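You operate a simulated robot arm through the tools that you are given. There is no shell and no other tool. Be economical: measure what you need, move in short steps, check, and stop when the job is done.

You run a simulated robot arm. Do the job below in one go: nothing can be reset, and whatever is moved stays where it is left.

TASK
Take the one kilo weight with purple ring on the top of the keyboard shelf and put it away on the top of the orange mat. Then take the keypad block with blue tab on the top of the right grey table and put it away on the top of the bench with green legs. Then open the drawer marked seals, put the yellow seal plug on the shelf under the steel table away in the inside of the drawer marked seals and shut the seals again. Then take the white round cover on the shelf under the steel table and put it away on the top of the bench with green legs. Then put the cartridge with green tab on the top of the wooden table away on the top of the file cabinet. Then open the drawer marked files, take the green certificate sleeve and leave it in the inside of the drawer marked files and shut the files again. The order counts. Set down upright: one kilo weight with purple ring.

The check looks at the end state, three seconds after you hand in, the way a careful person would. Anything else that was tipped, shoved, dropped, spilled or broken makes it a failure. A push-on lid holds only when it is set on centred and level and pressed home; a screw cap is set on level and turned clockwise until tight.

THE ROBOT
A 7-joint arm with a fingered hand on a trunk, on a base that drives. Base frame: it is fixed to the floor where the robot stands at the start and does not move with it; the origin is under the middle of the robot, x ahead of it, y to its left, z up. Readings come in mm, degrees, newtons and seconds.
Its first joint turns from -166.0 to 166.0 degrees. Places, roughly: cartridge with green tab [-3750, -2000, 750]; drawer marked files [-1900, -3500, 600]; drawer marked seals [-1900, -3500, 800]; green certificate sleeve [-3750, -2250, 1000]; inside of the drawer marked files [-1900, -3500, 500]; inside of the drawer marked seals [-1900, -3500, 700]; keypad block with blue tab (5x5x4 cm) [900, -800, 800]; one kilo weight with purple ring [750, 0, 750]; top of the bench with green legs [-3700, -100, 800]; top of the file cabinet [-500, 2900, 1000]; top of the orange mat (22x16 cm) [-1720, 2640, 860]; white round cover [-1500, -1750, 500]; yellow seal plug [-1750, -1500, 500]. Payload 4.7 kg.
The TCP is the grasp point between the finger pads, 36 mm short of the fingertips. In the tool frame z runs along the fingers and y along their closing line. Largest opening 120 mm; the body of the gripper starts 42 mm behind the TCP. The gripper is a hand of 5 fingers: y runs from the thumb to the fingers, the wrist lies at [-18, -122, -210] in the tool frame, and closing takes about 1.5 s.
Orientation is told as [roll, pitch, yaw] about the base's x, y, z axes, in that order, counted from this pose: with the fingers straight down and the wrist toward the robot, the tool's x, y and z point along [0, 1, 0], [1, 0, 0] and [0, 0, -1] of the base frame.

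THE INTERFACE
- The arm moves only by the tool jog_arm. Its argument "deltas" is a list of rows, each an object (a shift or turn left out is 0, a gripper value left out holds the last) with "offset": the shift along the base's x, y, z in mm, a list of three; "rotation": the turn, a rotation vector about the base's x, y, z in degrees, a list of three. In form: [{"offset": [x, y, z], "rotation": [rx, ry, rz]}, ...]. A call has 1 to 20 rows; each row is the pose to reach, as a shift and turn from the pose commanded when the call began. "hand" is the finger opening in mm, from 0 to 120, set as the call begins (left out, the last holds). Each row takes 0.2 s and may step no farther than 50 mm and 8.6 degrees from the row before; otherwise, or with a gripper value out of range, the whole call is refused. A pose out of reach is approached as far as the arm can. The call stops where the force on the tool passes 40 N (or 10 N more than at its start, if that is more) or the arm is blocked; 0.2 s more then pass. Each finger travels about 45 mm/s and halts on what it meets, pressing with about 31 N; the grip force reading is that of the motor and also rises with nothing between the fingers. The clock runs only during rows and for 0.2 s after the last one: add rows that repeat a pose to give the fingers time. The reply holds the time, the measured pose of the TCP, the force on the tool along the base axes, the opening and the grip force, in the units named above and with some noise, with the torque about the TCP (base axes, N m) and any sound that the robot's microphone picked up.
- Cameras (640 x 400 px; columns grow to the right, rows downward): "scene" is now at [-244.7, 41.2, 1235.1]; the picture's right is [-0.40, -0.92, 0.00], its down [-0.33, 0.14, -0.93] and it looks along [0.86, -0.37, -0.36] (base axes); focal length 286 px, centre (320, 200). "wrist" rides on the gripper at [73, -91, -143] in the tool frame; the picture's right is [-0.80, 0.28, -0.53], its down [-0.53, -0.73, 0.42] and it looks along [-0.27, 0.62, 0.74] (tool axes); focal length 234 px, centre (320, 200). There is no depth. A picture from a camera that has moved, and an enlarged one, comes with that camera's place and axes in the base frame and with its lens.
- camera(camera): a new picture of that camera. The clock stands still meanwhile.
- steer(legs): drives the robot by 1 to 6 legs, each [ahead, turn to the left] in mm and degrees, along the robot's own axes; the way and the turn of a leg run together, so that a leg with both is an arc; at most 1500 mm and 180 degrees a leg. The arm and the cameras ride along, it lands a little off, and it stops where it bumps. It gives what a move gives.
- curl_fingers(index, middle, ring, little, thumb_bend, thumb_turn): sets how far each is bent, from 0 (flat) to 1 (curled in); at 0.3 the hand is open as for a grip, at 0.7 the pads meet at the TCP. One left out holds its place. A second passes; each finger stops where it meets its share of the squeeze, and holds until it gets a number again. A gripper value or a shape takes the hand back. It gives what a move gives, with no picture; readings hold the bend of each and the force on index, middle, ring, little, thumb and palm. thumb_turn goes from beside the hand (0) to across from the fingers (1), as for a grip.
- hand_shape(shape): the hand has 5 fingers and takes this shape, open, in about a second: jaw (thumb against the fingers, like two jaws); tri (thumb and two fingers); tip (a fingertip pinch); poke (one finger out to press); point (the index stretched); flat (the hand flat); cup (the hand cupped); fist (a fist). The gripper value then closes the fingers along that shape, each until it touches; the sizes above hold for jaw. It gives what a move gives, with no picture.
- turn_head(pan, tilt): turns the head with the scene camera to pan (to the left, within 143 degrees either way) and tilt (down, from -29 to 69), counted from straight ahead of the robot. It gives what a move gives.
- inspect(camera, box): a new picture of the part [left, top, right, bottom] of that camera's present view, enlarged. The clock stands still meanwhile.
- hand_in(): hands the job in; it is judged then, once.

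Go step by step. Nothing tells you exact positions but the pictures and the camera data: compare them with the known pose of the tool, close in by small moves and look again before you grip or let go. The budget is 483 turns and 236 pictures, counting those below and the enlarged ones. Unless the task says otherwise, let go and move clear before handing in.

The tools are called as a command line: name --argument value ..., lists and objects as JSON in quotes. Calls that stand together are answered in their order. jog_arm: Moves the arm, as the interface text tells. Its arguments: {"type":"object","properties":{"deltas":{"type":"array","items":{"type":"object","properties":{"offset":{"type":"array","items":{"type":"number"}},"rotation":{"type":"array","items":{"type":"number"}}}}},"hand":{"type":"number"}},"required":["deltas"]} The other tools are called the same way: hand_shape (shape) gives the hand a shape; curl_fingers (index, middle, ring, little, thumb_bend, thumb_turn) moves the fingers one by one; steer (legs) drives the base; turn_head (pan, tilt) turns the head that bears the scene camera; camera (camera) takes a picture; inspect (camera, box) takes an enlarged picture of a part of a camera's view; hand_in () hands the job in.

At the start:

```text
clock: 0.0
ee_pos: [625.4, -314.0, 1012.3]
orientation: [0.0, 0.0, 0.0]
ft_force: [0.6, -0.4, 0.0]
wrist_torque: [-0.02, 0.01, 0.01]
finger_gap: 119.4
grip_force: 0.0
shape: jaw
bend: [0.3, 0.3, 0.3, 0.3, 0.3, 0.98]
finger forces: [0.1, 0.1, 0.0, 0.0, 0.0, 0.0]
robot x, y, heading: [0.9, -0.5, -0.1]
head pan, tilt: [-23.5, 21.1]
```

scene: 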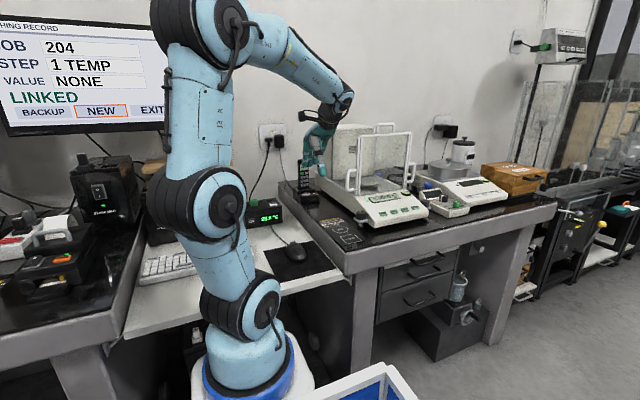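
wrist: 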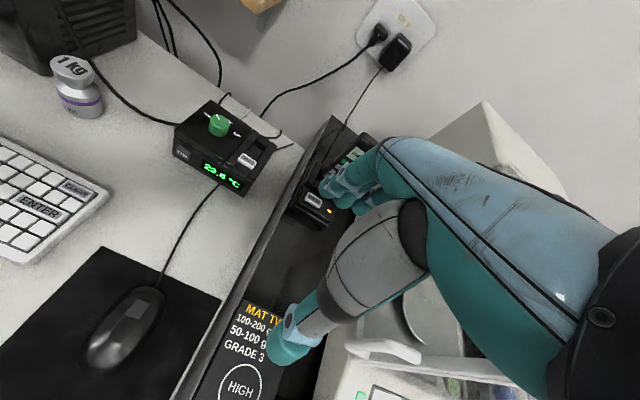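

The one kilo weight is visible on the keyboard shelf to the left of the tool, at roughly (760, 25). I'll look at it more closely first.

turn_head --pan 5 --tilt 25

inspect --camera "wrist" --box '[0, 20, 200, 145]'

camera --camera "scene"

```text
clock: 0.9
ee_pos: [624.3, -313.4, 1012.3]
orientation: [0.0, 0.0, 0.0]
ft_force: [0.7, -0.3, 0.2]
wrist_torque: [0.03, 0.0, -0.01]
finger_gap: 119.7
grip_force: 0.0
shape: jaw
bend: [0.3, 0.3, 0.3, 0.3, 0.3, 0.98]
finger forces: [0.0, 0.0, 0.1, 0.0, 0.0, 0.0]
robot x, y, heading: [0.8, 1.6, 0.0]
head pan, tilt: [5.0, 25.0]
```

```text
3.20 times, centred on (100, 82) of wrist
camera zoom: at [532.8, -240.6, 1155.1], right [0.28, -0.8, 0.53], down [-0.73, -0.53, -0.42], along [0.62, -0.27, -0.74], focal length 749 px, centre (1024, 576)
```

zoom: 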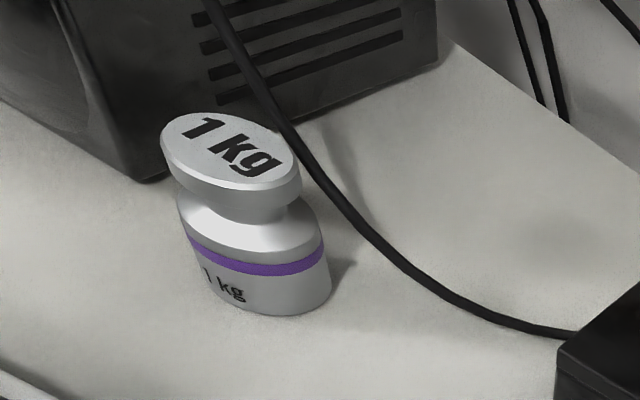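

```text
232 pictures are left
camera scene: at [-238.2, 86.2, 1228.8], right [0.09, -1.0, 0.0], down [-0.42, -0.04, -0.91], along [0.9, 0.08, -0.42], focal length 286 px, centre (320, 200)
```

scene: 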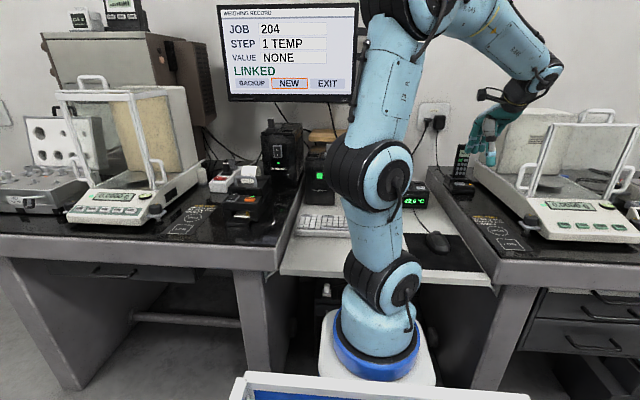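

The weight has a waisted knob and sits beside a black box. I'll move the hand nearer for a second view so I can triangulate.

jog_arm --deltas '[{"offset": [5, 45, 0]}, {"offset": [10, 90, 0]}, {"offset": [15, 135, 0]}, {"offset": [20, 180, 0]}, {"offset": [25, 225, 0]}, {"offset": [30, 270, -10]}, {"offset": [40, 300, -30]}]'

camera --camera "wrist"

camera --camera "scene"

```text
clock: 2.5
ee_pos: [662.5, -13.6, 982.9]
orientation: [0.0, -0.1, -0.1]
ft_force: [0.0, -0.7, -0.5]
wrist_torque: [-0.03, 0.0, 0.02]
finger_gap: 119.7
grip_force: 0.0
shape: jaw
bend: [0.3, 0.3, 0.3, 0.3, 0.3, 0.98]
finger forces: [0.0, 0.0, 0.0, 0.0, 0.1, 0.1]
robot x, y, heading: [-1.4, -0.0, -0.0]
head pan, tilt: [5.0, 25.0]
```

```text
231 pictures are left
camera wrist: at [572.2, 59.3, 1125.0], right [0.28, -0.8, 0.53], down [-0.73, -0.53, -0.43], along [0.62, -0.27, -0.74], focal length 234 px, centre (320, 200)
```

wrist: 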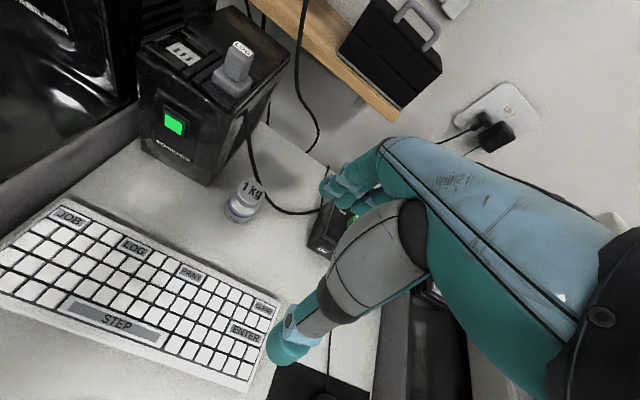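

```text
230 pictures are left
camera scene: at [-238.3, 86.3, 1228.8], right [0.09, -1.0, 0.0], down [-0.42, -0.04, -0.91], along [0.9, 0.08, -0.42], focal length 286 px, centre (320, 200)
```

scene: 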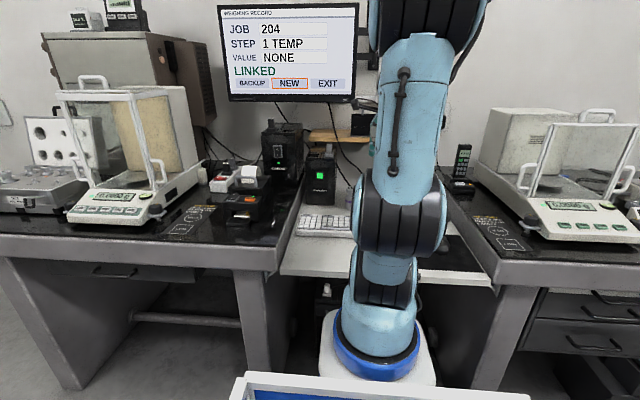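

Triangulating puts the weight's base near (769, 46, 740). I'll zoom in for its sizes and its gap to the box.

inspect --camera "wrist" --box '[160, 130, 320, 230]'

```text
4.00 times, centred on (240, 180) of wrist
camera zoom: at [572.2, 59.3, 1125.0], right [0.28, -0.8, 0.53], down [-0.73, -0.53, -0.43], along [0.62, -0.27, -0.74], focal length 937 px, centre (640, 280)
```

zoom: 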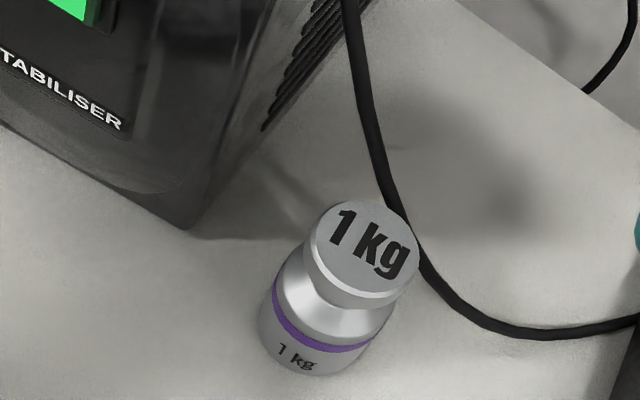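

The weight is centred about (770, 51), with its base at z 740, its top near 818 and a body about 51 mm across. I'll hover above it with an 80 mm opening and check.

jog_arm --deltas '[{"offset": [40, 25, -20]}, {"offset": [75, 45, -50]}, {"offset": [108, 64, -85]}, {"offset": [108, 64, -105]}, {"offset": [108, 64, -105]}]' --hand 80

camera --camera "wrist"

```text
refused: row 1 steps farther than a row can; nothing moved
```

```text
228 pictures are left
camera wrist: at [572.2, 59.3, 1125.0], right [0.28, -0.8, 0.53], down [-0.73, -0.53, -0.43], along [0.62, -0.27, -0.74], focal length 234 px, centre (320, 200)
```

wrist: 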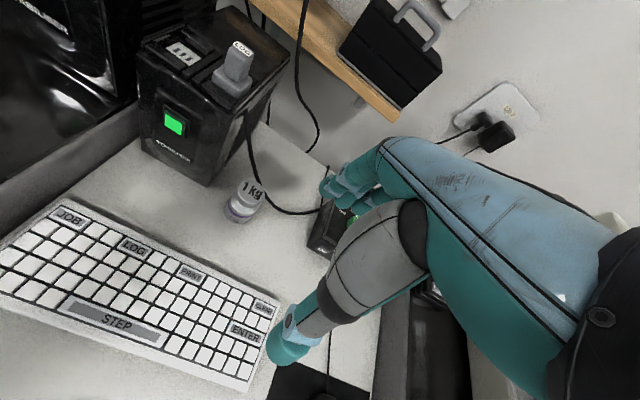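

The step was slightly too long and was refused, so I'll use smaller rows.

jog_arm --deltas '[{"offset": [30, 18, -15]}, {"offset": [60, 36, -35]}, {"offset": [85, 50, -60]}, {"offset": [108, 64, -85]}, {"offset": [108, 64, -105]}, {"offset": [108, 64, -105]}]' --hand 80

camera --camera "wrist"

```text
clock: 3.9
ee_pos: [772.3, 51.4, 876.5]
orientation: [0.0, 0.0, 0.0]
ft_force: [0.3, -0.3, -0.3]
wrist_torque: [0.01, -0.01, -0.01]
finger_gap: 80.5
grip_force: 0.0
shape: jaw
bend: [0.27, 0.38, 0.36, 0.35, 0.62, 0.99]
finger forces: [0.0, 0.0, 0.0, 0.1, 0.0, 0.1]
robot x, y, heading: [0.3, -0.7, -0.1]
head pan, tilt: [5.0, 25.0]
```

```text
227 pictures are left
camera wrist: at [681.0, 123.0, 1019.0], right [0.28, -0.8, 0.53], down [-0.73, -0.53, -0.42], along [0.62, -0.27, -0.74], focal length 234 px, centre (320, 200)
```

wrist: 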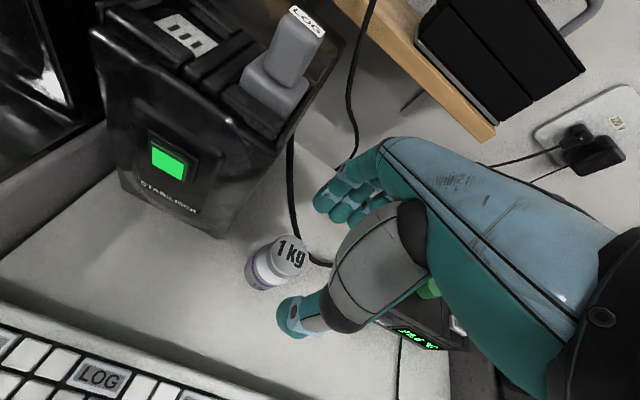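

The thumb and fingers straddle the weight, which reads as (770, 56). I'll shift 5 mm and lower to grip height.

jog_arm --deltas '[{"offset": [-2, 5, 0]}, {"offset": [-2, 5, -30]}, {"offset": [-2, 5, -60]}]'

camera --camera "wrist"

```text
clock: 4.7
ee_pos: [770.2, 56.3, 817.6]
orientation: [0.0, -0.1, 0.0]
ft_force: [-0.3, 0.1, 0.9]
wrist_torque: [0.0, 0.0, -0.02]
finger_gap: 80.2
grip_force: 0.0
shape: jaw
bend: [0.27, 0.38, 0.36, 0.35, 0.62, 0.99]
finger forces: [0.0, 0.0, 0.1, 0.1, 0.0, 0.0]
robot x, y, heading: [3.6, 1.0, -0.2]
head pan, tilt: [5.0, 25.0]
```

```text
226 pictures are left
camera wrist: at [679.2, 128.4, 960.2], right [0.28, -0.8, 0.53], down [-0.73, -0.53, -0.42], along [0.62, -0.27, -0.74], focal length 234 px, centre (320, 200)
```

wrist: 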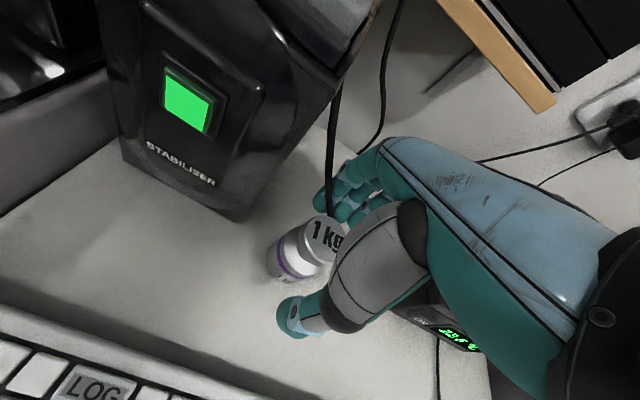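

It's centred between thumb and fingers. I'll go down 28 mm more and close.

jog_arm --deltas '[{"offset": [0, 0, -15]}, {"offset": [0, 0, -28]}]'

jog_arm --deltas '[{"offset": [0, 0, 0]}, {"offset": [0, 0, 0]}, {"offset": [0, 0, 0]}, {"offset": [0, 0, 0]}, {"offset": [0, 0, 0]}, {"offset": [0, 0, 0]}, {"offset": [0, 0, 0]}]' --hand 20

camera --camera "wrist"

```text
clock: 5.3
ee_pos: [770.4, 55.9, 790.2]
orientation: [0.0, -0.1, 0.0]
ft_force: [0.2, 0.0, -0.4]
wrist_torque: [0.02, 0.01, 0.0]
finger_gap: 80.6
grip_force: 0.0
shape: jaw
bend: [0.27, 0.38, 0.36, 0.35, 0.62, 0.99]
finger forces: [0.0, 0.0, 0.1, 0.1, 0.0, 0.1]
robot x, y, heading: [-3.9, -0.4, -0.1]
head pan, tilt: [5.0, 25.0]
```

```text
clock: 6.9
ee_pos: [770.1, 55.9, 789.3]
orientation: [0.0, -0.1, 0.1]
ft_force: [-2.7, -0.2, 0.8]
wrist_torque: [0.02, 0.01, -0.01]
finger_gap: 40.2
grip_force: 31.4
shape: jaw
bend: [0.74, 0.51, 0.54, 0.5, 0.74, 1.0]
finger forces: [15.4, 8.4, 0.0, 0.1, 26.5, 0.0]
robot x, y, heading: [-4.7, -1.3, -0.1]
head pan, tilt: [5.0, 25.0]
```

```text
225 pictures are left
camera wrist: at [678.8, 128.2, 931.6], right [0.28, -0.8, 0.53], down [-0.73, -0.53, -0.42], along [0.62, -0.27, -0.74], focal length 234 px, centre (320, 200)
```

wrist: 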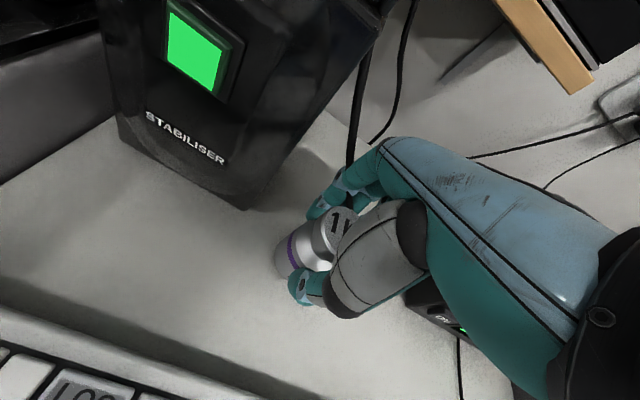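

The grip is firm at 31 N on the neck. I'll lift straight up and check that it holds.

jog_arm --deltas '[{"offset": [0, 0, 20]}, {"offset": [0, 0, 45]}, {"offset": [0, 0, 75]}, {"offset": [0, 0, 105]}]'

camera --camera "wrist"

```text
clock: 7.9
ee_pos: [771.7, 55.5, 893.4]
orientation: [0.0, 0.1, 0.0]
ft_force: [-0.5, -0.2, -10.7]
wrist_torque: [0.06, 0.04, -0.02]
finger_gap: 39.8
grip_force: 30.5
shape: jaw
bend: [0.74, 0.51, 0.54, 0.5, 0.74, 1.0]
finger forces: [16.7, 8.9, 0.1, 0.0, 25.4, 0.0]
robot x, y, heading: [2.1, 0.4, -0.3]
head pan, tilt: [5.0, 25.0]
```

```text
224 pictures are left
camera wrist: at [679.6, 128.3, 1036.4], right [0.28, -0.8, 0.52], down [-0.73, -0.53, -0.42], along [0.62, -0.27, -0.74], focal length 234 px, centre (320, 200)
```

wrist: 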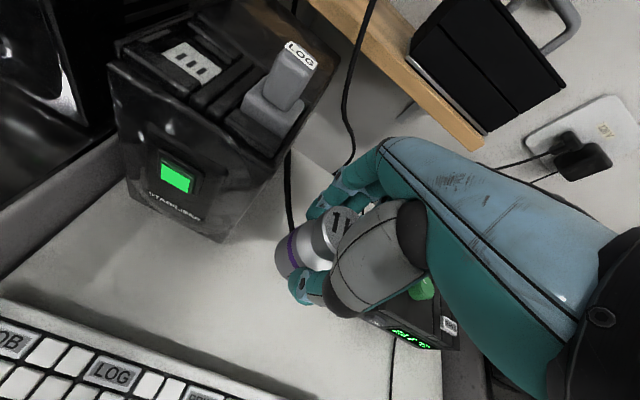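

The weight is lifted (−10.7 N). I'll retract and raise the arm, then look round toward the orange mat at rear left.

jog_arm --deltas '[{"offset": [-20, 0, 40]}, {"offset": [-50, -10, 75]}, {"offset": [-90, -20, 100]}, {"offset": [-130, -30, 110]}, {"offset": [-175, -40, 110]}, {"offset": [-220, -50, 110]}, {"offset": [-265, -55, 110]}]'

turn_head --pan 120 --tilt 18

camera --camera "scene"

```text
clock: 9.5
ee_pos: [504.7, -0.1, 1003.7]
orientation: [0.1, 0.2, -0.1]
ft_force: [-0.2, 1.2, -10.9]
wrist_torque: [0.02, 0.07, 0.01]
finger_gap: 39.6
grip_force: 31.0
shape: jaw
bend: [0.74, 0.51, 0.54, 0.5, 0.74, 1.0]
finger forces: [16.8, 9.2, 0.0, 0.1, 25.4, 0.1]
robot x, y, heading: [1.4, 0.2, -0.1]
head pan, tilt: [5.0, 25.0]
```

```text
clock: 11.5
ee_pos: [505.1, -0.4, 1004.8]
orientation: [0.0, 0.0, 0.0]
ft_force: [-0.6, 0.5, -9.4]
wrist_torque: [0.08, 0.05, 0.01]
finger_gap: 39.5
grip_force: 31.3
shape: jaw
bend: [0.74, 0.51, 0.54, 0.5, 0.74, 1.0]
finger forces: [16.8, 9.3, 0.0, 0.0, 25.5, 0.0]
robot x, y, heading: [0.6, 0.1, -0.3]
head pan, tilt: [120.0, 18.0]
```

```text
223 pictures are left
camera scene: at [-376.4, 159.2, 1240.2], right [0.87, 0.5, 0.0], down [0.15, -0.27, -0.95], along [-0.48, 0.82, -0.31], focal length 286 px, centre (320, 200)
```

scene: 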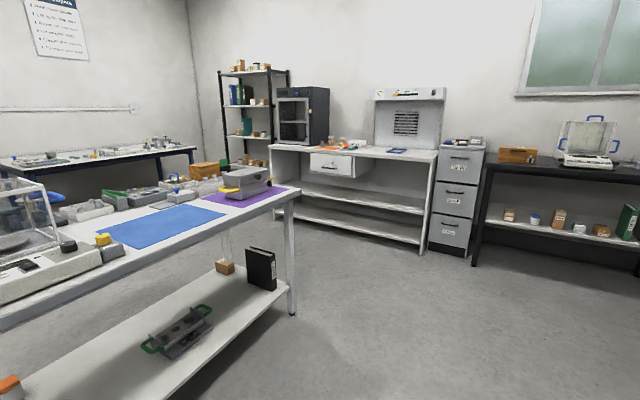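

I can see the orange mat on the far white bench by the oven; its front edge is near y≈2400. A white centre table has its corner leg at about (-1280, 1350). I'll tuck the arm a little, back off from the tables, turn left and drive up the aisle.

jog_arm --deltas '[{"offset": [-30, 0, 15]}, {"offset": [-60, 0, 30]}, {"offset": [-90, 0, 45]}]'

steer --legs '[[-300, 0], [0, 95]]'

turn_head --pan 25 --tilt 25

camera --camera "scene"

```text
clock: 12.3
ee_pos: [415.5, 0.8, 1049.9]
orientation: [-0.1, 0.2, 0.1]
ft_force: [-1.4, -0.7, -10.1]
wrist_torque: [0.06, 0.05, -0.01]
finger_gap: 39.5
grip_force: 30.5
shape: jaw
bend: [0.74, 0.51, 0.54, 0.5, 0.74, 1.0]
finger forces: [17.1, 9.7, 0.0, 0.0, 25.7, 0.1]
robot x, y, heading: [2.4, -1.1, -0.1]
head pan, tilt: [120.0, 18.0]
```

```text
clock: 18.3
ee_pos: [-331.8, 415.2, 1049.4]
orientation: [-0.1, -0.1, 94.2]
ft_force: [0.1, 0.0, -9.3]
wrist_torque: [-0.06, 0.01, -0.04]
finger_gap: 39.3
grip_force: 31.3
shape: jaw
bend: [0.74, 0.51, 0.54, 0.5, 0.74, 1.0]
finger forces: [16.8, 9.4, 0.0, 0.0, 25.0, 0.0]
robot x, y, heading: [-302.1, -1.3, 94.0]
head pan, tilt: [120.0, 18.0]
```

```text
clock: 20.0
ee_pos: [-332.0, 414.9, 1051.1]
orientation: [0.0, 0.0, 94.1]
ft_force: [0.4, 1.7, -10.3]
wrist_torque: [-0.04, 0.03, 0.01]
finger_gap: 39.5
grip_force: 30.9
shape: jaw
bend: [0.74, 0.51, 0.54, 0.5, 0.75, 1.0]
finger forces: [16.9, 9.4, 0.0, 0.0, 25.0, 0.0]
robot x, y, heading: [-301.5, 0.7, 94.0]
head pan, tilt: [25.0, 25.0]
```

```text
222 pictures are left
camera scene: at [-402.5, -255.8, 1228.8], right [0.87, 0.49, 0.0], down [0.21, -0.37, -0.91], along [-0.44, 0.79, -0.42], focal length 286 px, centre (320, 200)
```

scene: 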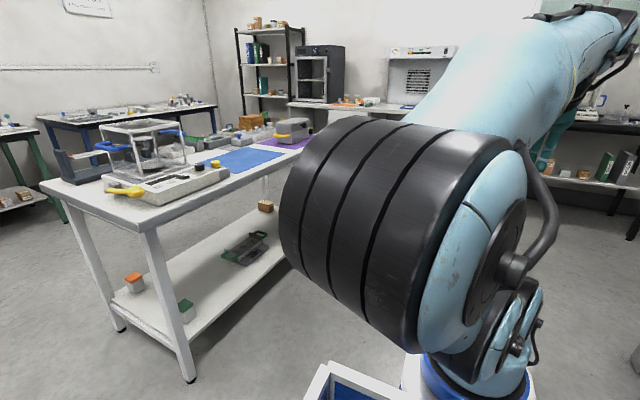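

The aisle is clear. I'll drive up to about (-500, 1880), then turn to face -x.

steer --legs '[[0, 2], [1300, 0], [585, 0], [0, 84]]'

turn_head --pan -30 --tilt 25

camera --camera "scene"

```text
clock: 33.4
ee_pos: [-919.0, 1878.0, 1049.1]
orientation: [-0.1, 0.1, -179.9]
ft_force: [0.3, 0.0, -10.1]
wrist_torque: [0.01, -0.04, 0.01]
finger_gap: 39.0
grip_force: 31.2
shape: jaw
bend: [0.74, 0.51, 0.54, 0.5, 0.75, 1.0]
finger forces: [16.8, 9.3, 0.0, 0.0, 24.5, 0.0]
robot x, y, heading: [-499.8, 1873.6, -179.9]
head pan, tilt: [25.0, 25.0]
```

```text
clock: 34.7
ee_pos: [-917.2, 1877.2, 1049.7]
orientation: [0.0, 0.1, -179.9]
ft_force: [-0.5, -0.2, -9.8]
wrist_torque: [-0.03, -0.06, 0.0]
finger_gap: 39.2
grip_force: 30.8
shape: jaw
bend: [0.74, 0.51, 0.54, 0.5, 0.75, 1.0]
finger forces: [16.8, 9.4, 0.1, 0.1, 24.8, 0.0]
robot x, y, heading: [-502.4, 1874.3, -179.9]
head pan, tilt: [-30.0, 25.0]
```

```text
221 pictures are left
camera scene: at [-252.8, 1842.9, 1228.8], right [0.5, 0.87, 0.0], down [0.37, -0.21, -0.91], along [-0.79, 0.45, -0.42], focal length 286 px, centre (320, 200)
```

scene: 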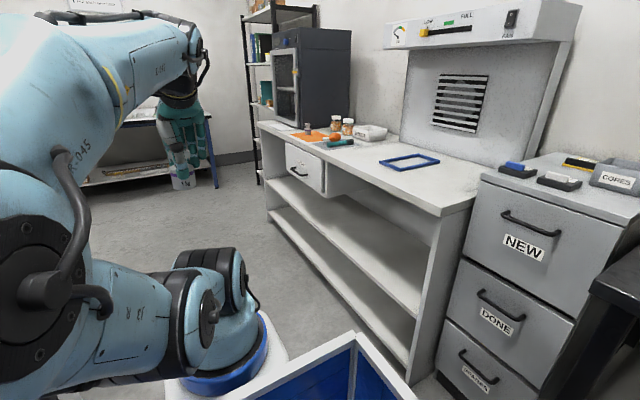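

The orange mat is near the oven with some small items around it. I'll zoom in.

inspect --camera "scene" --box '[260, 100, 420, 200]'

```text
4.00 times, centred on (340, 150) of scene
camera zoom: at [-252.8, 1842.9, 1228.8], right [0.5, 0.87, 0.0], down [0.37, -0.21, -0.91], along [-0.79, 0.45, -0.42], focal length 1144 px, centre (240, 400)
```

zoom: 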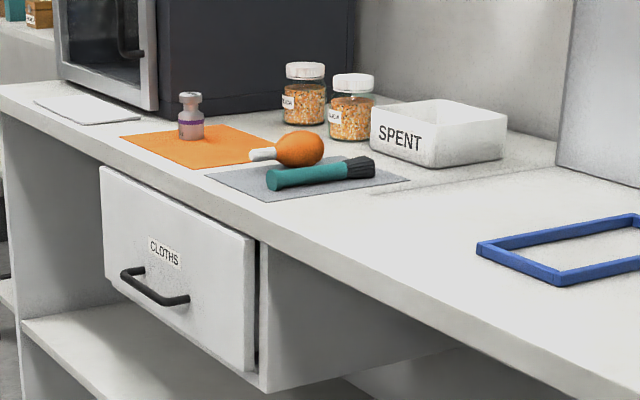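

The mat spans about x -1864 to -1640 and y 2550 to 2710. A small vial stands at (-1806, 2639) and a bulb tip lies at the right edge. I'll set the weight down near (-1715, 2600), so I drive over and face the bench.

steer --legs '[[1215, 0], [0, -90]]'

turn_head --pan -20 --tilt 30

camera --camera "scene"

camera --camera "wrist"

```text
clock: 44.7
ee_pos: [-1720.3, 2296.3, 1049.6]
orientation: [0.1, 0.1, 89.2]
ft_force: [-0.5, -1.0, -9.9]
wrist_torque: [-0.05, 0.04, -0.02]
finger_gap: 39.2
grip_force: 31.4
shape: jaw
bend: [0.74, 0.51, 0.54, 0.5, 0.75, 1.0]
finger forces: [16.6, 9.1, 0.0, 0.0, 24.3, 0.1]
robot x, y, heading: [-1724.6, 1880.7, 89.0]
head pan, tilt: [-30.0, 25.0]
```

```text
clock: 45.4
ee_pos: [-1720.8, 2296.4, 1049.9]
orientation: [0.1, -0.1, 89.3]
ft_force: [-0.2, 0.0, -9.6]
wrist_torque: [-0.07, 0.04, -0.03]
finger_gap: 39.2
grip_force: 31.3
shape: jaw
bend: [0.74, 0.51, 0.54, 0.5, 0.75, 1.0]
finger forces: [16.8, 9.3, 0.1, 0.0, 24.5, 0.0]
robot x, y, heading: [-1724.2, 1884.1, 89.2]
head pan, tilt: [-20.0, 30.0]
```

```text
219 pictures are left
camera scene: at [-1779.1, 1635.2, 1220.8], right [0.93, -0.36, 0.0], down [-0.18, -0.47, -0.87], along [0.31, 0.81, -0.5], focal length 286 px, centre (320, 200)
```

scene: 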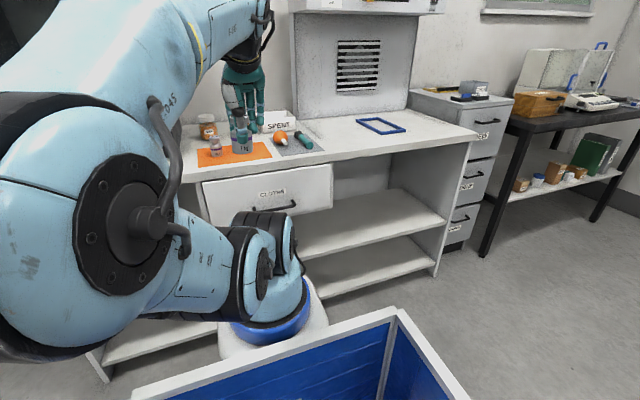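

```text
218 pictures are left
camera wrist: at [-1794.9, 2206.6, 1191.5], right [0.81, 0.27, 0.53], down [0.52, -0.74, -0.42], along [0.28, 0.62, -0.74], focal length 234 px, centre (320, 200)
```

wrist: 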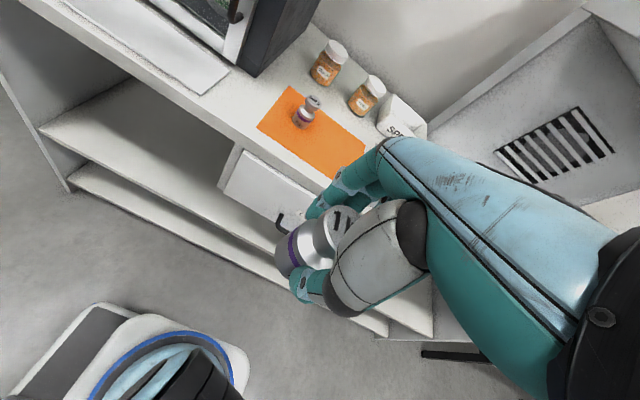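

From the wrist view, the mat spans x -1838 to -1618 and y 2550 to 2715, and the vial is at about (-1775, 2633). I'll target (-1690, 2600), moving above it first and looking again.

jog_arm --deltas '[{"offset": [5, 45, 0]}, {"offset": [10, 90, 0]}, {"offset": [15, 135, 0]}, {"offset": [20, 180, 0]}, {"offset": [25, 225, 0]}, {"offset": [30, 265, -10]}, {"offset": [30, 302, -25]}, {"offset": [30, 302, -50]}]'

camera --camera "wrist"

inspect --camera "scene" --box '[160, 80, 360, 205]'

```text
clock: 47.2
ee_pos: [-1691.6, 2598.5, 999.4]
orientation: [0.0, 0.1, 89.3]
ft_force: [-0.7, -0.4, -8.1]
wrist_torque: [-0.06, 0.01, 0.02]
finger_gap: 39.2
grip_force: 31.3
shape: jaw
bend: [0.74, 0.51, 0.54, 0.5, 0.75, 1.0]
finger forces: [17.4, 9.9, 0.1, 0.1, 25.4, 0.0]
robot x, y, heading: [-1728.4, 1882.8, 89.2]
head pan, tilt: [-20.0, 30.0]
```

```text
217 pictures are left
camera wrist: at [-1765.3, 2508.6, 1141.4], right [0.81, 0.27, 0.53], down [0.52, -0.74, -0.42], along [0.28, 0.62, -0.74], focal length 234 px, centre (320, 200)
```

wrist: 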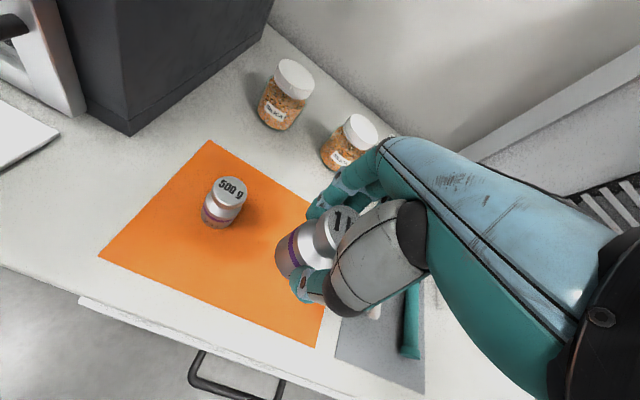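

```text
3.20 times, centred on (260, 142) of scene
camera zoom: at [-1779.1, 1635.2, 1220.8], right [0.93, -0.36, 0.0], down [-0.18, -0.47, -0.87], along [0.31, 0.81, -0.5], focal length 915 px, centre (512, 384)
```

zoom: 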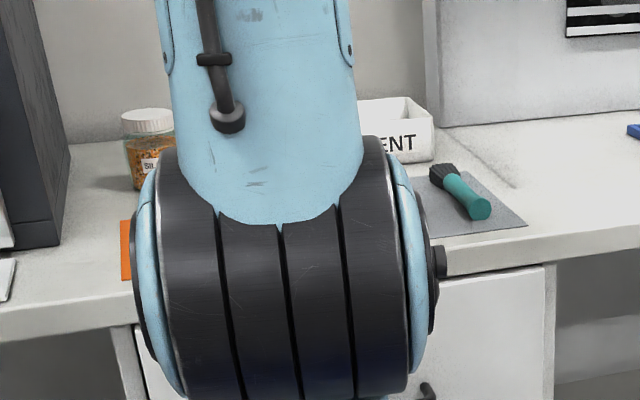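

The mat surface looks nearer z 884 than 861. I'll shift slightly right to (-1675, 2608) and lower carefully until contact.

jog_arm --deltas '[{"offset": [16, 10, 0]}, {"offset": [16, 10, -15]}, {"offset": [16, 10, -30]}, {"offset": [16, 10, -40]}, {"offset": [16, 10, -48]}, {"offset": [16, 10, -53]}]'

camera --camera "wrist"

```text
clock: 48.6
ee_pos: [-1675.0, 2608.4, 945.4]
orientation: [0.1, 0.2, 89.2]
ft_force: [0.0, -0.3, -10.4]
wrist_torque: [-0.01, 0.02, 0.01]
finger_gap: 39.0
grip_force: 30.8
shape: jaw
bend: [0.74, 0.51, 0.54, 0.5, 0.75, 1.0]
finger forces: [17.3, 9.9, 0.0, 0.0, 25.4, 0.0]
robot x, y, heading: [-1725.7, 1880.7, 89.2]
head pan, tilt: [-20.0, 30.0]
```

```text
215 pictures are left
camera wrist: at [-1749.3, 2518.4, 1087.9], right [0.81, 0.27, 0.53], down [0.52, -0.74, -0.42], along [0.28, 0.62, -0.74], focal length 234 px, centre (320, 200)
```

wrist: 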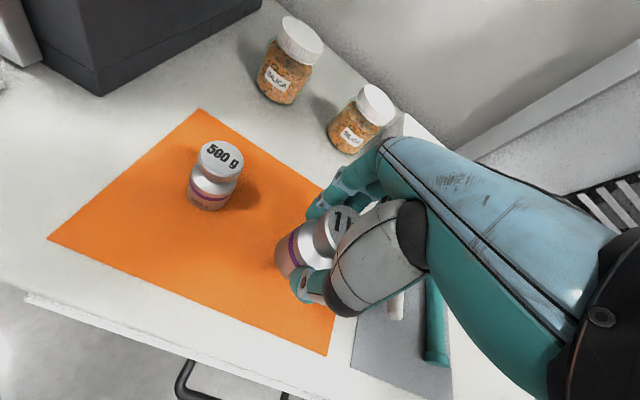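

jog_arm --deltas '[{"offset": [0, 0, -4]}, {"offset": [0, 0, -8]}, {"offset": [0, 0, -11]}, {"offset": [0, 0, -14]}, {"offset": [0, 0, -17]}, {"offset": [0, 0, -20]}, {"offset": [0, 0, -23]}, {"offset": [0, 0, -26]}, {"offset": [0, 0, -29]}, {"offset": [0, 0, -32]}, {"offset": [0, 0, -35]}]'

```text
clock: 50.8
ee_pos: [-1675.5, 2611.2, 924.3]
orientation: [-0.1, -0.9, 89.2]
ft_force: [-1.9, -4.2, 12.3]
wrist_torque: [-0.07, 0.01, -0.01]
finger_gap: 41.7
grip_force: 30.2
shape: jaw
bend: [0.74, 0.51, 0.54, 0.5, 0.75, 1.0]
finger forces: [17.5, 9.9, 0.0, 0.1, 29.7, 0.1]
robot x, y, heading: [-1727.3, 1881.9, 89.2]
head pan, tilt: [-20.0, 30.0]
stopped in row 10: the force on the tool passed its limit at 43 N (the readings are from after the stop); the commanded pose is now the measured one
```

It made contact and stopped at TCP z 924. I'll check the picture before releasing.

camera --camera "wrist"

```text
214 pictures are left
camera wrist: at [-1749.2, 2518.6, 1064.4], right [0.81, 0.26, 0.53], down [0.52, -0.73, -0.43], along [0.28, 0.63, -0.73], focal length 234 px, centre (320, 200)
```

wrist: 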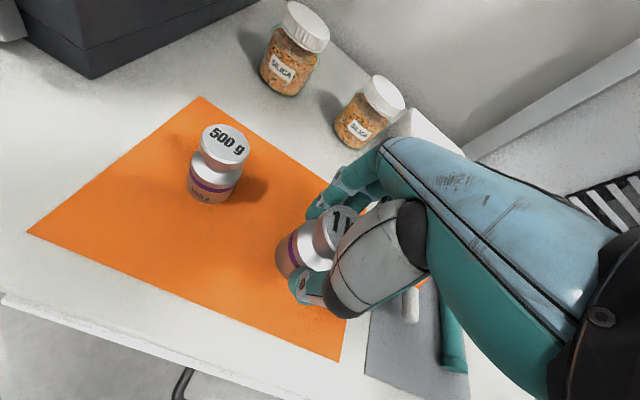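

The weight stands well on the mat. I'll ease up slightly and open.

jog_arm --deltas '[{"offset": [0, 0, 1]}, {"offset": [0, 0, 1]}, {"offset": [0, 0, 1]}, {"offset": [0, 0, 1]}, {"offset": [0, 0, 1]}, {"offset": [0, 0, 1]}]' --hand 84

camera --camera "wrist"

```text
clock: 52.2
ee_pos: [-1674.7, 2609.8, 922.7]
orientation: [-0.1, -0.8, 89.2]
ft_force: [0.4, -0.3, -0.3]
wrist_torque: [0.0, -0.01, 0.02]
finger_gap: 83.6
grip_force: 0.2
shape: jaw
bend: [0.27, 0.38, 0.35, 0.35, 0.6, 0.99]
finger forces: [0.1, 0.0, 0.0, 0.0, 0.1, 0.1]
robot x, y, heading: [-1727.7, 1882.4, 89.2]
head pan, tilt: [-20.0, 30.0]
```

```text
213 pictures are left
camera wrist: at [-1749.0, 2518.9, 1063.6], right [0.81, 0.26, 0.53], down [0.52, -0.74, -0.43], along [0.28, 0.63, -0.73], focal length 234 px, centre (320, 200)
```

wrist: 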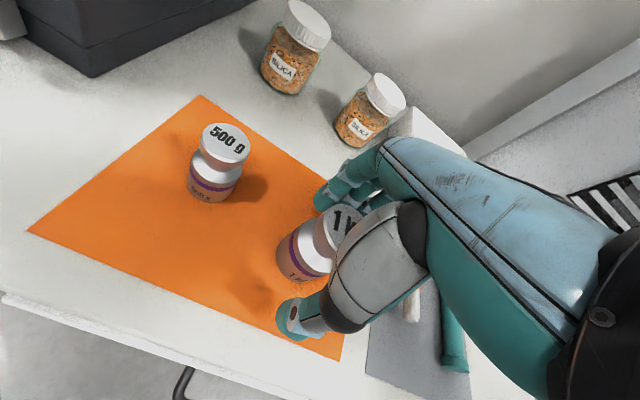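

Released and clear on both sides. I'll rise straight up and then retract.

jog_arm --deltas '[{"offset": [0, 0, 25]}, {"offset": [0, 0, 50]}, {"offset": [0, 0, 80]}, {"offset": [0, 0, 120]}, {"offset": [0, -45, 128]}, {"offset": [0, -90, 128]}, {"offset": [0, -135, 128]}, {"offset": [-10, -180, 128]}, {"offset": [-20, -225, 128]}, {"offset": [-25, -265, 128]}, {"offset": [-25, -300, 128]}]'

camera --camera "wrist"

inspect --camera "scene" --box '[160, 80, 360, 205]'

```text
clock: 54.6
ee_pos: [-1701.7, 2310.4, 1050.3]
orientation: [-0.1, -0.6, 89.3]
ft_force: [0.4, 0.1, -0.4]
wrist_torque: [-0.02, 0.0, -0.01]
finger_gap: 84.1
grip_force: 0.1
shape: jaw
bend: [0.27, 0.37, 0.35, 0.35, 0.6, 0.99]
finger forces: [0.0, 0.0, 0.0, 0.0, 0.0, 0.0]
robot x, y, heading: [-1725.2, 1880.0, 89.2]
head pan, tilt: [-20.0, 30.0]
```

```text
212 pictures are left
camera wrist: at [-1775.0, 2217.8, 1191.8], right [0.81, 0.26, 0.53], down [0.52, -0.74, -0.43], along [0.28, 0.62, -0.73], focal length 234 px, centre (320, 200)
```

wrist: 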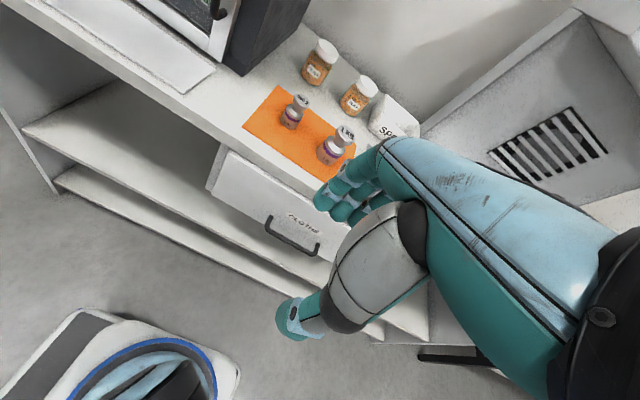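

```text
3.20 times, centred on (260, 142) of scene
camera zoom: at [-1779.0, 1635.0, 1220.8], right [0.93, -0.36, 0.0], down [-0.18, -0.47, -0.87], along [0.31, 0.81, -0.5], focal length 915 px, centre (512, 384)
```

zoom: 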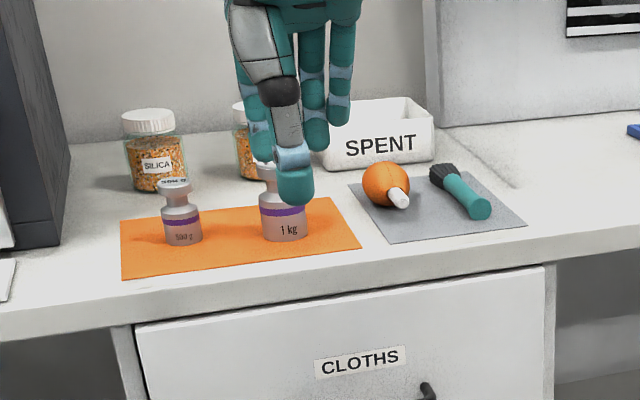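

The weight stands upright on the mat. Next is the keypad block on the right grey table, so I'll drive back to the aisle and look.

steer --legs '[[0, -90], [1225, 0], [0, -90], [1400, 0], [450, 0]]'

turn_head --pan 25 --tilt 22

camera --camera "scene"

turn_head --pan -25 --tilt 22

camera --camera "scene"

```text
clock: 77.3
ee_pos: [-550.5, -405.1, 1051.0]
orientation: [-0.1, -0.7, -90.9]
ft_force: [0.0, 0.0, -0.3]
wrist_torque: [0.0, -0.02, 0.03]
finger_gap: 83.7
grip_force: 0.1
shape: jaw
bend: [0.27, 0.37, 0.35, 0.35, 0.6, 0.99]
finger forces: [0.0, 0.1, 0.0, 0.1, 0.0, 0.0]
robot x, y, heading: [-525.0, 19.6, -90.8]
head pan, tilt: [-20.0, 30.0]
```

```text
clock: 78.4
ee_pos: [-550.1, -406.1, 1050.6]
orientation: [0.0, -0.7, -90.9]
ft_force: [0.7, 0.0, -0.8]
wrist_torque: [0.0, 0.04, 0.02]
finger_gap: 84.1
grip_force: 0.0
shape: jaw
bend: [0.27, 0.37, 0.35, 0.35, 0.6, 0.99]
finger forces: [0.0, 0.1, 0.0, 0.0, 0.1, 0.0]
robot x, y, heading: [-525.8, 24.0, -90.6]
head pan, tilt: [25.0, 22.0]
```

```text
210 pictures are left
camera scene: at [-402.3, 265.7, 1233.6], right [-0.91, -0.41, 0.0], down [-0.15, 0.34, -0.93], along [0.38, -0.85, -0.37], focal length 286 px, centre (320, 200)
```

scene: 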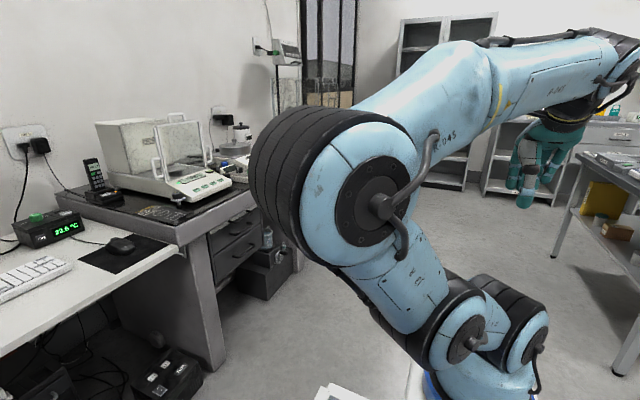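

```text
clock: 79.6
ee_pos: [-550.9, -404.7, 1051.0]
orientation: [-0.1, -0.7, -90.9]
ft_force: [-0.4, -0.5, -1.0]
wrist_torque: [-0.02, 0.0, -0.02]
finger_gap: 83.7
grip_force: 0.0
shape: jaw
bend: [0.27, 0.37, 0.35, 0.35, 0.6, 0.99]
finger forces: [0.0, 0.0, 0.0, 0.1, 0.0, 0.1]
robot x, y, heading: [-525.9, 17.9, -90.8]
head pan, tilt: [-25.0, 22.0]
```

```text
209 pictures are left
camera scene: at [-480.7, 266.8, 1233.6], right [-0.9, 0.43, 0.0], down [0.16, 0.34, -0.93], along [-0.4, -0.83, -0.37], focal length 286 px, centre (320, 200)
```

scene: 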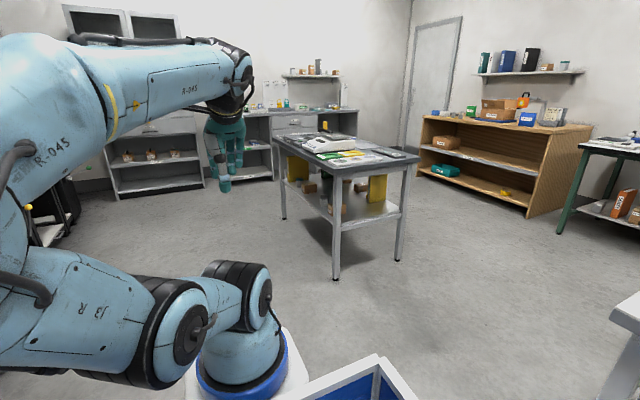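

The steel table stands at about x -1290 to -1830, y -1130 to -2240. I'll drive to y≈-800, face the right grey table and look for the keypad block.

steer --legs '[[820, 0], [0, 90.8]]'

turn_head --pan -15 --tilt 22

camera --camera "scene"

```text
clock: 87.8
ee_pos: [-105.7, -817.2, 1051.3]
orientation: [-0.2, -0.6, -0.2]
ft_force: [0.1, -0.1, 0.5]
wrist_torque: [0.01, 0.0, 0.0]
finger_gap: 84.0
grip_force: 0.1
shape: jaw
bend: [0.27, 0.37, 0.35, 0.35, 0.6, 0.99]
finger forces: [0.1, 0.0, 0.1, 0.0, 0.0, 0.1]
robot x, y, heading: [-534.5, -800.1, 0.0]
head pan, tilt: [-25.0, 22.0]
```

```text
clock: 88.5
ee_pos: [-106.6, -816.3, 1049.9]
orientation: [-0.1, -0.6, -0.2]
ft_force: [0.5, -0.9, -0.1]
wrist_torque: [-0.04, -0.05, -0.01]
finger_gap: 83.8
grip_force: 0.0
shape: jaw
bend: [0.27, 0.37, 0.35, 0.35, 0.6, 0.99]
finger forces: [0.0, 0.1, 0.0, 0.0, 0.1, 0.1]
robot x, y, heading: [-533.6, -797.6, -0.2]
head pan, tilt: [-15.0, 22.0]
```

```text
208 pictures are left
camera scene: at [-774.8, -741.0, 1233.6], right [-0.26, -0.97, 0.0], down [-0.36, 0.1, -0.93], along [0.89, -0.24, -0.37], focal length 286 px, centre (320, 200)
```

scene: 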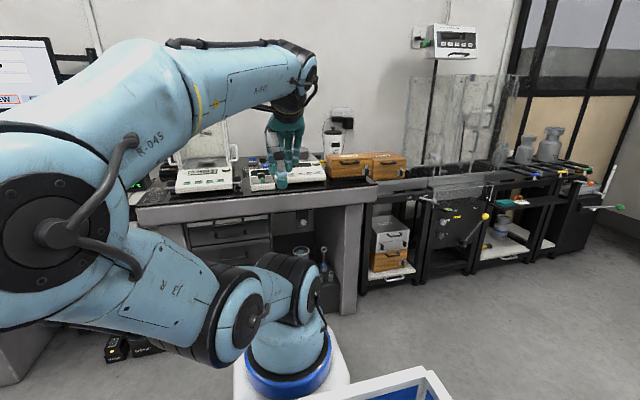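

The hand blocks the keypad spot. I'll drive closer and look from there.

steer --legs '[[450, 0]]'

turn_head --pan 0 --tilt 25

camera --camera "scene"

camera --camera "wrist"

```text
clock: 91.2
ee_pos: [342.4, -817.6, 1050.4]
orientation: [-0.1, -0.7, -0.1]
ft_force: [-0.2, -0.2, 0.4]
wrist_torque: [-0.03, -0.01, -0.01]
finger_gap: 83.7
grip_force: 0.0
shape: jaw
bend: [0.27, 0.37, 0.35, 0.35, 0.6, 0.99]
finger forces: [0.0, 0.1, 0.1, 0.0, 0.0, 0.0]
robot x, y, heading: [-86.6, -800.6, 0.1]
head pan, tilt: [-15.0, 22.0]
```

```text
clock: 92.0
ee_pos: [343.6, -816.9, 1051.4]
orientation: [0.0, -0.6, 0.0]
ft_force: [0.2, -0.1, -0.4]
wrist_torque: [-0.02, -0.01, -0.04]
finger_gap: 83.8
grip_force: 0.1
shape: jaw
bend: [0.27, 0.37, 0.35, 0.35, 0.6, 0.99]
finger forces: [0.1, 0.1, 0.1, 0.0, 0.0, 0.0]
robot x, y, heading: [-83.6, -796.4, 0.1]
head pan, tilt: [0.0, 25.0]
```

```text
207 pictures are left
camera scene: at [-324.0, -718.1, 1228.8], right [0.0, -1.0, 0.0], down [-0.42, 0.0, -0.91], along [0.91, 0.0, -0.42], focal length 286 px, centre (320, 200)
```

scene: 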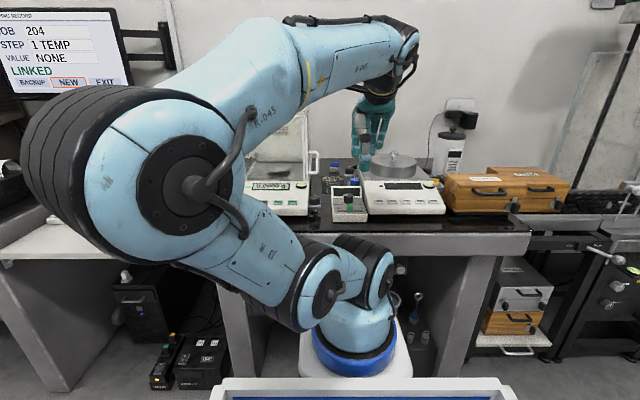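

```text
206 pictures are left
camera wrist: at [249.8, -744.0, 1192.0], right [0.27, -0.8, 0.53], down [-0.73, -0.53, -0.43], along [0.63, -0.27, -0.73], focal length 234 px, centre (320, 200)
```

wrist: 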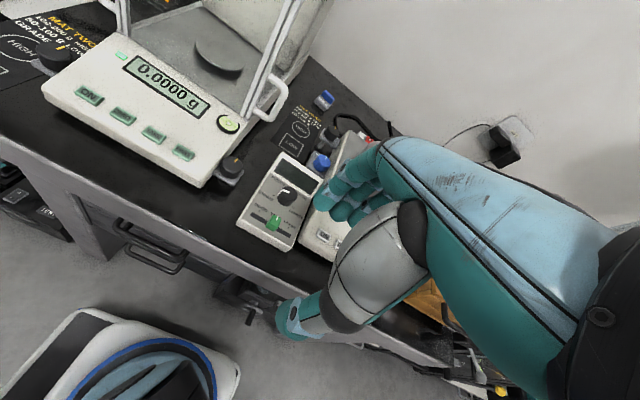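

inspect --camera "wrist" --box '[220, 70, 420, 195]'

inspect --camera "scene" --box '[290, 140, 450, 240]'

```text
3.20 times, centred on (320, 132) of wrist
camera zoom: at [249.8, -744.0, 1192.0], right [0.27, -0.8, 0.53], down [-0.73, -0.53, -0.43], along [0.63, -0.27, -0.73], focal length 749 px, centre (320, 416)
```

zoom: 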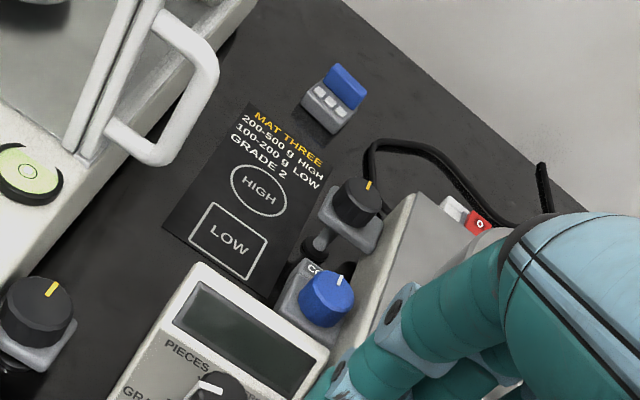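

```text
4.00 times, centred on (370, 190) of scene
camera zoom: at [-324.0, -718.1, 1228.8], right [0.0, -1.0, 0.0], down [-0.42, 0.0, -0.91], along [0.91, 0.0, -0.42], focal length 1144 px, centre (120, 240)
```

zoom: 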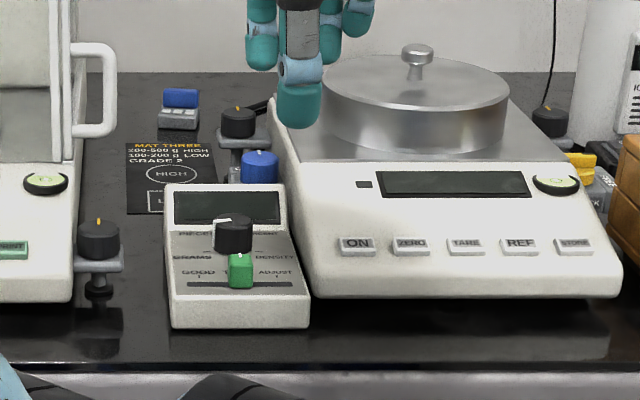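

The keypad block is the small grey keyed block with a blue tab at the back, near (870, -786). I'll drive 90 mm closer, then reach over it for a better view with the hand raised.

steer --legs '[[100, 0]]'

hand_shape --shape "tri"

jog_arm --deltas '[{"offset": [45, 10, 10]}, {"offset": [90, 20, 20]}, {"offset": [135, 25, 30]}, {"offset": [180, 30, 30]}, {"offset": [225, 30, 30]}, {"offset": [270, 30, 30]}]'

camera --camera "wrist"

```text
clock: 93.2
ee_pos: [445.4, -816.6, 1050.3]
orientation: [-0.2, -0.8, -0.1]
ft_force: [-0.6, 0.3, 0.5]
wrist_torque: [0.0, 0.05, 0.01]
finger_gap: 83.7
grip_force: 0.1
shape: jaw
bend: [0.27, 0.37, 0.35, 0.35, 0.6, 0.99]
finger forces: [0.0, 0.1, 0.0, 0.1, 0.1, 0.1]
robot x, y, heading: [14.6, -798.0, -0.3]
head pan, tilt: [0.0, 25.0]
```

```text
clock: 94.0
ee_pos: [444.4, -817.7, 1050.0]
orientation: [-0.1, -0.7, -0.1]
ft_force: [0.0, -0.3, -0.5]
wrist_torque: [0.0, 0.02, 0.0]
finger_gap: 120.1
grip_force: 0.1
shape: tri
bend: [0.3, 0.3, 0.99, 0.99, 0.3, 0.98]
finger forces: [0.0, 0.1, 0.1, 0.1, 0.0, 0.1]
robot x, y, heading: [11.6, -797.5, -0.1]
head pan, tilt: [0.0, 25.0]
```

```text
clock: 95.5
ee_pos: [714.2, -786.8, 1083.9]
orientation: [-0.1, -0.8, -0.1]
ft_force: [0.0, 0.4, 0.6]
wrist_torque: [0.01, -0.01, 0.0]
finger_gap: 120.3
grip_force: 0.1
shape: tri
bend: [0.3, 0.3, 0.99, 0.99, 0.3, 0.98]
finger forces: [0.0, 0.0, 0.1, 0.0, 0.0, 0.0]
robot x, y, heading: [16.0, -793.7, -0.2]
head pan, tilt: [0.0, 25.0]
```

```text
203 pictures are left
camera wrist: at [621.5, -712.9, 1223.7], right [0.27, -0.8, 0.53], down [-0.73, -0.53, -0.43], along [0.63, -0.27, -0.73], focal length 234 px, centre (320, 200)
```

wrist: 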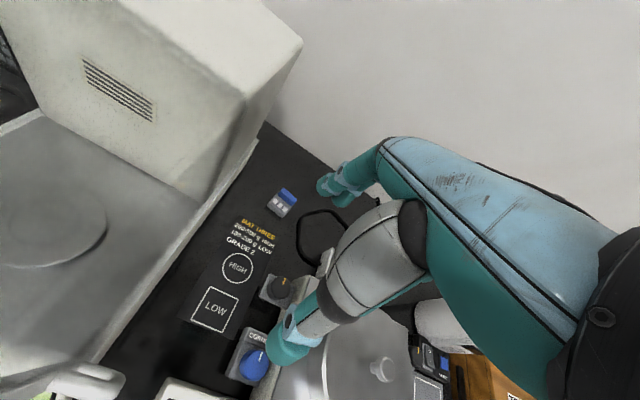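

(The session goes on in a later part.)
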